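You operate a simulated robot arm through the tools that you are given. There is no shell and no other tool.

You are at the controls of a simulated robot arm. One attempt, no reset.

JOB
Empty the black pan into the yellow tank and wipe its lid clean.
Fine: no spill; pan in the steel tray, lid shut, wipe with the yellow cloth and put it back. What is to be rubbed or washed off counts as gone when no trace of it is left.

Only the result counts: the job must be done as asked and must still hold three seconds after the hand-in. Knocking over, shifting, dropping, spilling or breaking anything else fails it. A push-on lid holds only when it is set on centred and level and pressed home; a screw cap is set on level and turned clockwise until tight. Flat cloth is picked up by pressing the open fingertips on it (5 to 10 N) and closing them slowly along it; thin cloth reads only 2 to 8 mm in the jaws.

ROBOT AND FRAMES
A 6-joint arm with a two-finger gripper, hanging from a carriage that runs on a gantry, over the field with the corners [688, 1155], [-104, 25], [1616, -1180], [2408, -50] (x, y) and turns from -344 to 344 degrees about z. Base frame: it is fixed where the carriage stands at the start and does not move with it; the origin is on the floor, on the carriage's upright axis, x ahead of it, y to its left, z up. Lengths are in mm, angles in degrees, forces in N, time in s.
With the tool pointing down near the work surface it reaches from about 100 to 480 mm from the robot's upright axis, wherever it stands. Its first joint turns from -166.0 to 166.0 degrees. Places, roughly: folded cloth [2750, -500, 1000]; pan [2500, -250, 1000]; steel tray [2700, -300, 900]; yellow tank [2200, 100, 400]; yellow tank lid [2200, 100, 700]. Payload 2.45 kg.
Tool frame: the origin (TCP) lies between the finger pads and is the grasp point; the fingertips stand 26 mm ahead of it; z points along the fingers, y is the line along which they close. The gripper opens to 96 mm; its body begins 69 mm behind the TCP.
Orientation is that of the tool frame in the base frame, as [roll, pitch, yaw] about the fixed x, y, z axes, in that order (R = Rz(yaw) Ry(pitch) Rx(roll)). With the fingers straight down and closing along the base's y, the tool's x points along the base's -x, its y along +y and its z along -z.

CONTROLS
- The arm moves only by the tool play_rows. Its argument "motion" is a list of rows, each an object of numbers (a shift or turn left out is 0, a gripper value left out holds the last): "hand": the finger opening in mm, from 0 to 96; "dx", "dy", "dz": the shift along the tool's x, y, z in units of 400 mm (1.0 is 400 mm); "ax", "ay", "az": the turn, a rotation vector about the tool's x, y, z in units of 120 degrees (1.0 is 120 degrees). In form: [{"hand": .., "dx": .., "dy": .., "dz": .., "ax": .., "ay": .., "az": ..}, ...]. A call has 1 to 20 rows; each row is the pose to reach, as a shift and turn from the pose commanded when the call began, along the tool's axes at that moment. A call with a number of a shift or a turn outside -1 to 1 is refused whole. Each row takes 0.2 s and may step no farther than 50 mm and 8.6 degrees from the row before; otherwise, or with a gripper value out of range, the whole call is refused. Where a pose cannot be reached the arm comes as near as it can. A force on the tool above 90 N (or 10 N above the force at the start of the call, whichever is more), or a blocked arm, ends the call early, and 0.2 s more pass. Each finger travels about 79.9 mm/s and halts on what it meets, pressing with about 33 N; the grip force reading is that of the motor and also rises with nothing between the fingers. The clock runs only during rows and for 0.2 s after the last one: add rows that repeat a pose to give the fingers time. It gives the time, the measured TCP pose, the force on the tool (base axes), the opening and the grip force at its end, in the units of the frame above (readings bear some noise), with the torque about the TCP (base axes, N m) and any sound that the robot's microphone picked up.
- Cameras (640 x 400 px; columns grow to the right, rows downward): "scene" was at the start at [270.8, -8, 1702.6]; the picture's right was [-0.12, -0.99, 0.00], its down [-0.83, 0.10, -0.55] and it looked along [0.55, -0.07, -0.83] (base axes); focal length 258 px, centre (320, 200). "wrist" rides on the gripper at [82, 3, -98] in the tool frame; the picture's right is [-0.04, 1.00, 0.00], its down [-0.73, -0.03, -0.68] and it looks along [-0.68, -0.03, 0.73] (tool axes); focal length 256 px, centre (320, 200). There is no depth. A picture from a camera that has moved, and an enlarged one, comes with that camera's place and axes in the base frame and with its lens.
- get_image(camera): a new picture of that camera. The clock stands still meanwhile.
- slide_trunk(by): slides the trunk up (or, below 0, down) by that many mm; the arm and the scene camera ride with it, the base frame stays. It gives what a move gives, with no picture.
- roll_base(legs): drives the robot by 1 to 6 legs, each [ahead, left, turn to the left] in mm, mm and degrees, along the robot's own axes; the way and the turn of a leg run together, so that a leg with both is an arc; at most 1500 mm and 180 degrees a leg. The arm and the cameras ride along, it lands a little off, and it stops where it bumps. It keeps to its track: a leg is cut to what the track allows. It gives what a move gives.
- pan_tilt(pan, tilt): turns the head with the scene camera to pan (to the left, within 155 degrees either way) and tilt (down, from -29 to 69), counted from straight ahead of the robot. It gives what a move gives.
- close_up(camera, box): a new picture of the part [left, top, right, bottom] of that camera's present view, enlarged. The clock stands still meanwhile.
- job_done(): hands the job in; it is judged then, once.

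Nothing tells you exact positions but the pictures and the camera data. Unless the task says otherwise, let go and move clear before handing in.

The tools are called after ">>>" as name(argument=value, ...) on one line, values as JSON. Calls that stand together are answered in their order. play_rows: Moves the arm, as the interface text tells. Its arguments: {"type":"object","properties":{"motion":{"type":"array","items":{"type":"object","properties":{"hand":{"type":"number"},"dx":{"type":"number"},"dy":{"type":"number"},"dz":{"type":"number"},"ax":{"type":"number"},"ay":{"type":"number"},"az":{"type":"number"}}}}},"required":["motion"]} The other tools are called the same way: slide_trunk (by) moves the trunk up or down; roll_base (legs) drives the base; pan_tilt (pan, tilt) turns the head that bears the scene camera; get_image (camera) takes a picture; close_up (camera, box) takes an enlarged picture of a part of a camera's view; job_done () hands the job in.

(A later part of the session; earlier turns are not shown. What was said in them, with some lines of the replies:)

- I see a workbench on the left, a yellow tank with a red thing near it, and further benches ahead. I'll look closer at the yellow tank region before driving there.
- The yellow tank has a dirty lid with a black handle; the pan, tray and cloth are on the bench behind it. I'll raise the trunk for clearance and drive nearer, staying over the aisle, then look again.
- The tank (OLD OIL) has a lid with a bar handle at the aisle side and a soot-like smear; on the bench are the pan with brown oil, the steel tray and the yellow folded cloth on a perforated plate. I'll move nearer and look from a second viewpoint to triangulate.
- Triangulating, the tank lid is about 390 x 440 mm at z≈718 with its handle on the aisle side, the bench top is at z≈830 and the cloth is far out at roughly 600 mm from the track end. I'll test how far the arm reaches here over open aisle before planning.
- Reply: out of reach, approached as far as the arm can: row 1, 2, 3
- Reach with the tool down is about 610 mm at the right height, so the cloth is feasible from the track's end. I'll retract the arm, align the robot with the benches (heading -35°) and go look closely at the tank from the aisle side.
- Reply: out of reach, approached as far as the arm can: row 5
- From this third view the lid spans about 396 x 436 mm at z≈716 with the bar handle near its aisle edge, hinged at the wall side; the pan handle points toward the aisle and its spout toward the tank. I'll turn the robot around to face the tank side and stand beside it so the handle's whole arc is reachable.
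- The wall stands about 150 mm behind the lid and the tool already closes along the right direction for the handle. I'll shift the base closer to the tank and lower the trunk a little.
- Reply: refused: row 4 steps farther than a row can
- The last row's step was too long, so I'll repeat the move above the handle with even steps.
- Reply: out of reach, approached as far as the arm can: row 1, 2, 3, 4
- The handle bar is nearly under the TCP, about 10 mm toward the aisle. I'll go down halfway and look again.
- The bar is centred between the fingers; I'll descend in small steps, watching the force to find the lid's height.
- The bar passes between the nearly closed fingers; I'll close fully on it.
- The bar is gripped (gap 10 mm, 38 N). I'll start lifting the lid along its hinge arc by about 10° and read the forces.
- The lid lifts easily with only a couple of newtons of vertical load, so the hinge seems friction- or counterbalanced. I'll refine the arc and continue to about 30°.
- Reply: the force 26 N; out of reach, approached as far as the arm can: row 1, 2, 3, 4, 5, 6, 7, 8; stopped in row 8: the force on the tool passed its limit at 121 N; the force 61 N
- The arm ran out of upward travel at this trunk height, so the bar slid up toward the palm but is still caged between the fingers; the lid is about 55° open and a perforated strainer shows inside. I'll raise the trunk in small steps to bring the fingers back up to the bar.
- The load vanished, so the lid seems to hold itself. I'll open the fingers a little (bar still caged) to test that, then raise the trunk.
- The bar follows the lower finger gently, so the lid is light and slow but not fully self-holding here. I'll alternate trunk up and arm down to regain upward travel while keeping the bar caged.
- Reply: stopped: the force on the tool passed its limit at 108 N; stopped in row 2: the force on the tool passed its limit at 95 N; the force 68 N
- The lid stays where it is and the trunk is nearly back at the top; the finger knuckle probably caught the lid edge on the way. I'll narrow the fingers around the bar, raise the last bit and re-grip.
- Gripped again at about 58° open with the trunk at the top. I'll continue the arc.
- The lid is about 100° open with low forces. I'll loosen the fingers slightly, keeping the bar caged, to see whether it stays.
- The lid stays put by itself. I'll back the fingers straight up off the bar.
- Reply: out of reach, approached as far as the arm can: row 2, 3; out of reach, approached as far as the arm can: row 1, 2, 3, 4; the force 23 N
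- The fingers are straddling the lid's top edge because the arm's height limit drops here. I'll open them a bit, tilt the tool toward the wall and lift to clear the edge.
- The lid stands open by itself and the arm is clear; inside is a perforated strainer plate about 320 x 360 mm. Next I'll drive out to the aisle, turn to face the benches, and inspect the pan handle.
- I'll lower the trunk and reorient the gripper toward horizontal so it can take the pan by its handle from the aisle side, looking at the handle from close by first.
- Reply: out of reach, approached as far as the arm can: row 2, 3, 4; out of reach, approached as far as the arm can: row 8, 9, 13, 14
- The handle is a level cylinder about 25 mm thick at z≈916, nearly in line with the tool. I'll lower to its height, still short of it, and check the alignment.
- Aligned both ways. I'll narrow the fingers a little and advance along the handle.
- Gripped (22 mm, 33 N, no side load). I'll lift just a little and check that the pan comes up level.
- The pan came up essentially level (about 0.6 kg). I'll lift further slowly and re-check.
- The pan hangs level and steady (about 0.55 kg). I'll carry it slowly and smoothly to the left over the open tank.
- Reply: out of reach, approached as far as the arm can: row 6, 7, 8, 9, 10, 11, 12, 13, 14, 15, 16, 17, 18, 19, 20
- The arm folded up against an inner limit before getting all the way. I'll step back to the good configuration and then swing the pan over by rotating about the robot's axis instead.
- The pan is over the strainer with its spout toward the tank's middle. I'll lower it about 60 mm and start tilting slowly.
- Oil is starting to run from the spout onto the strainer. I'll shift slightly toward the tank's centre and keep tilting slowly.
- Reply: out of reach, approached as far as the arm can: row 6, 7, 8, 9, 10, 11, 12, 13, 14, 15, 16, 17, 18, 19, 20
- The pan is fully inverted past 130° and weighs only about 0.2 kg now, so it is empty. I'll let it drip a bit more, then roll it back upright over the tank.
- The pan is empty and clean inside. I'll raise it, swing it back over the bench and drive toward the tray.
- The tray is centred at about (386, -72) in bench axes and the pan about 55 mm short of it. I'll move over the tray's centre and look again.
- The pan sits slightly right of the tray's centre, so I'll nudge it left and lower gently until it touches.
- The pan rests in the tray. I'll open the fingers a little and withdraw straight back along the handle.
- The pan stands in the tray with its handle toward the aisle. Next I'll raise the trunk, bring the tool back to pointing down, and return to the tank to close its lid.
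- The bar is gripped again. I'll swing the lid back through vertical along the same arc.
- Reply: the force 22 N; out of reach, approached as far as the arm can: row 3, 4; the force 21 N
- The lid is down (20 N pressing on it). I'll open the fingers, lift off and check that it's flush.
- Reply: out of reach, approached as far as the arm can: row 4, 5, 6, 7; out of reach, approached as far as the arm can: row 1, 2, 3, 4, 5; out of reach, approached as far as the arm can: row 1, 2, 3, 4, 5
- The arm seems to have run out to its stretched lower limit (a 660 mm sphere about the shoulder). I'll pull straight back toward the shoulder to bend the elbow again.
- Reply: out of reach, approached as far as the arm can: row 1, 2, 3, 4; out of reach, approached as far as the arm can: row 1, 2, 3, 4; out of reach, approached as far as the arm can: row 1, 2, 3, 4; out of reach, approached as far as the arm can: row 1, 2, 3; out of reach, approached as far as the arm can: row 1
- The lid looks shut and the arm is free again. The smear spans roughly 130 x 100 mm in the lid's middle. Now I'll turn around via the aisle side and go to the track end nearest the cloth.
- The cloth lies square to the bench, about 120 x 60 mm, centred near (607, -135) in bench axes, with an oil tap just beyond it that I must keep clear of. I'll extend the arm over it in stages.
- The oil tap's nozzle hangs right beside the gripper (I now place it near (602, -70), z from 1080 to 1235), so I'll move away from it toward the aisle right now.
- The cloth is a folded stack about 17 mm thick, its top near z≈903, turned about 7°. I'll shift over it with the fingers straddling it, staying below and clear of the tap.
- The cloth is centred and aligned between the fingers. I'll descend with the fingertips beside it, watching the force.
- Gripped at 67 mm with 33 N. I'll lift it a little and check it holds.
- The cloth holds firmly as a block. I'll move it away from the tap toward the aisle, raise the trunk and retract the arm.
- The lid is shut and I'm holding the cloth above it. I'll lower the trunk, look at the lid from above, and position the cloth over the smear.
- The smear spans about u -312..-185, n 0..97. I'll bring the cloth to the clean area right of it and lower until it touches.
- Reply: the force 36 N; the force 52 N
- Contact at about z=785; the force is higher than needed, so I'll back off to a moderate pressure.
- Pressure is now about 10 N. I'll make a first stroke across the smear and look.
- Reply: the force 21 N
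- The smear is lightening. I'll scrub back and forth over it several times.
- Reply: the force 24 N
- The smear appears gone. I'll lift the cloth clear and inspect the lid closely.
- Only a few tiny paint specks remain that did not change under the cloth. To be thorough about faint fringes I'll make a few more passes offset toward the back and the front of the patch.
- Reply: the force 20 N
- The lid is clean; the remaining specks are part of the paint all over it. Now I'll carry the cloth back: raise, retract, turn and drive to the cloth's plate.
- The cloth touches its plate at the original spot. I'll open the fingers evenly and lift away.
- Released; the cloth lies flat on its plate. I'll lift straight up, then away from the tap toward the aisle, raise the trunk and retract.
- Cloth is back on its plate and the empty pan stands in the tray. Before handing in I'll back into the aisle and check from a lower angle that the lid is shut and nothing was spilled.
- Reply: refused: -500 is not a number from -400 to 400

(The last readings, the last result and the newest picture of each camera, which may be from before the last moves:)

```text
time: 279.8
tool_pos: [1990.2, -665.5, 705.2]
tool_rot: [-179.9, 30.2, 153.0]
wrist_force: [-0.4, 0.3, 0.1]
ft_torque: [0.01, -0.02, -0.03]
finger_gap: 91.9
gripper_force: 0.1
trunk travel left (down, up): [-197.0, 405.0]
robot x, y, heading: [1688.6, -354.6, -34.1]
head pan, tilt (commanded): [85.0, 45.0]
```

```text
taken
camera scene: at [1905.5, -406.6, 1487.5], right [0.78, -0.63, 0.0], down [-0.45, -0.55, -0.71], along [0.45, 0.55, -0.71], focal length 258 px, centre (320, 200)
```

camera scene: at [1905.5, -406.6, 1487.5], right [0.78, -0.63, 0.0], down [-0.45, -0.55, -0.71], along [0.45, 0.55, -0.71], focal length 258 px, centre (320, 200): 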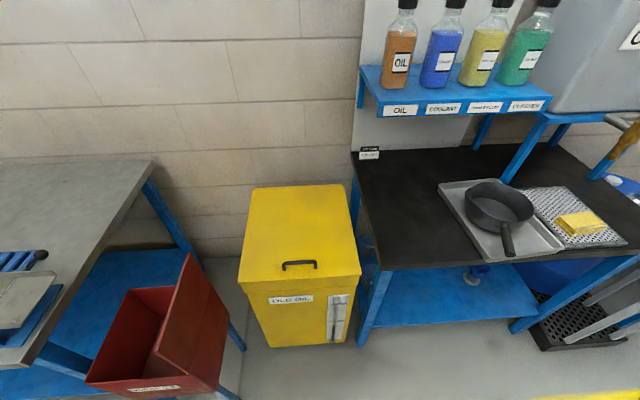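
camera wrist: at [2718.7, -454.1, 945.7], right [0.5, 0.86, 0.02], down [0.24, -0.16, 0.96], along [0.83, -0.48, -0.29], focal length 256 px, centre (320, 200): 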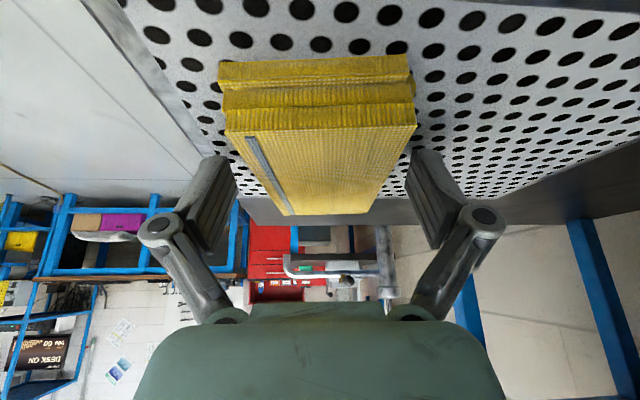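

>>> close_up(camera="scene", box=[220, 170, 380, 350])

>>> close_up(camera="scene", box=[350, 140, 640, 290])

>>> close_up(camera="scene", box=[235, 180, 365, 280])

```text
2.22 times, centred on (300, 260) of scene
camera zoom: at [1905.5, -406.6, 1487.5], right [0.78, -0.63, 0.0], down [-0.45, -0.55, -0.71], along [0.45, 0.55, -0.71], focal length 573 px, centre (364, 67)
```

zoom: 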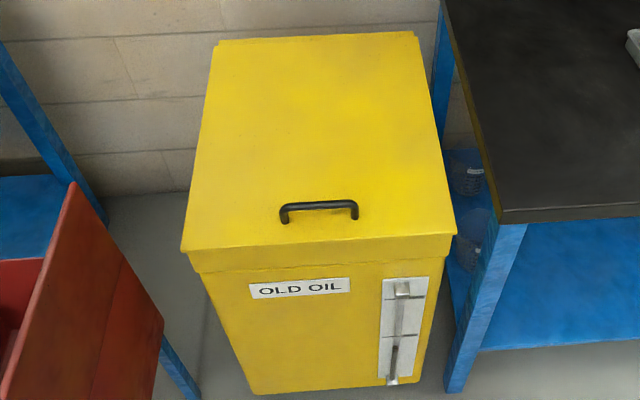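

```text
2.21 times, centred on (495, 215) of scene
camera zoom: at [1905.5, -406.6, 1487.5], right [0.78, -0.63, 0.0], down [-0.45, -0.55, -0.71], along [0.45, 0.55, -0.71], focal length 569 px, centre (-66, 167)
```

zoom: 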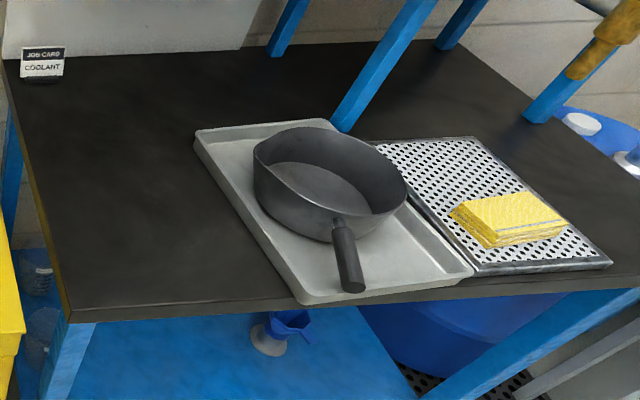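

```text
4.00 times, centred on (300, 230) of scene
camera zoom: at [1905.5, -406.6, 1487.5], right [0.78, -0.63, 0.0], down [-0.45, -0.55, -0.71], along [0.45, 0.55, -0.71], focal length 1031 px, centre (400, 80)
```

zoom: 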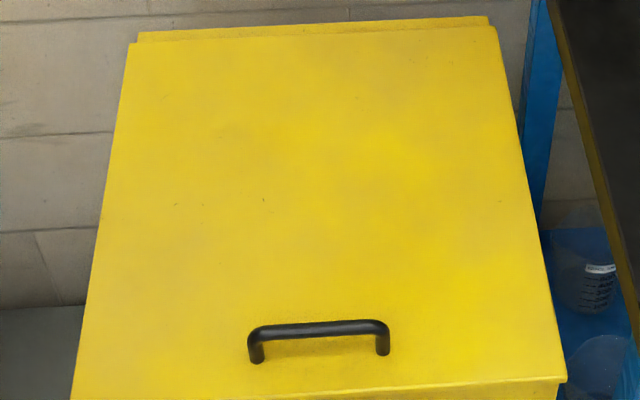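

>>> close_up(camera="scene", box=[260, 190, 340, 245])

```text
7.27 times, centred on (300, 218) of scene
camera zoom: at [1905.5, -406.6, 1487.5], right [0.78, -0.63, 0.0], down [-0.45, -0.55, -0.71], along [0.45, 0.55, -0.71], focal length 1875 px, centre (466, 73)
```

zoom: 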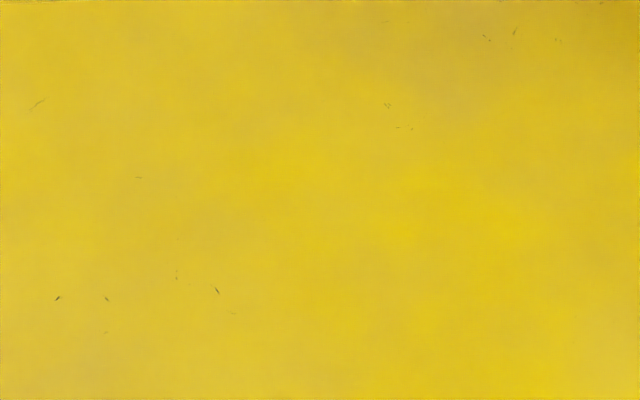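

From what I can see, the lid is shut and free of the smear; the only marks left are small paint scratches spread over the whole lid. The empty pan stands in the steel tray, the cloth is back on its plate, I see no spill, and the arm is clear in the aisle. I'm handing in.

>>> job_done()

```text
The job is handed in.
```

The oil from the black pan is in the yellow tank, and the tank's lid is shut and wiped clean. I handed the job in; no verdict has come back yet.

- **Pan:** I emptied it through the tank's strainer and saw nothing spilled. It now stands in the steel tray, with its handle sticking out over the front.
- **Lid:** I closed it by its handle. The smear came off with the yellow cloth. A few tiny dark specks remain, but they are scattered over the lid and didn't change under repeated wiping, so I took them for paint scratches.
- **Cloth:** It is back on its perforated plate, in its original spot as near as I can measure.
- **Lid handling:** While opening the lid the grip slipped once and the force briefly reached about 120 N. The lid stayed partly open, and I saw no damage to it or the handle.

The last pictures, taken from the aisle, show everything in place and the arm clear.
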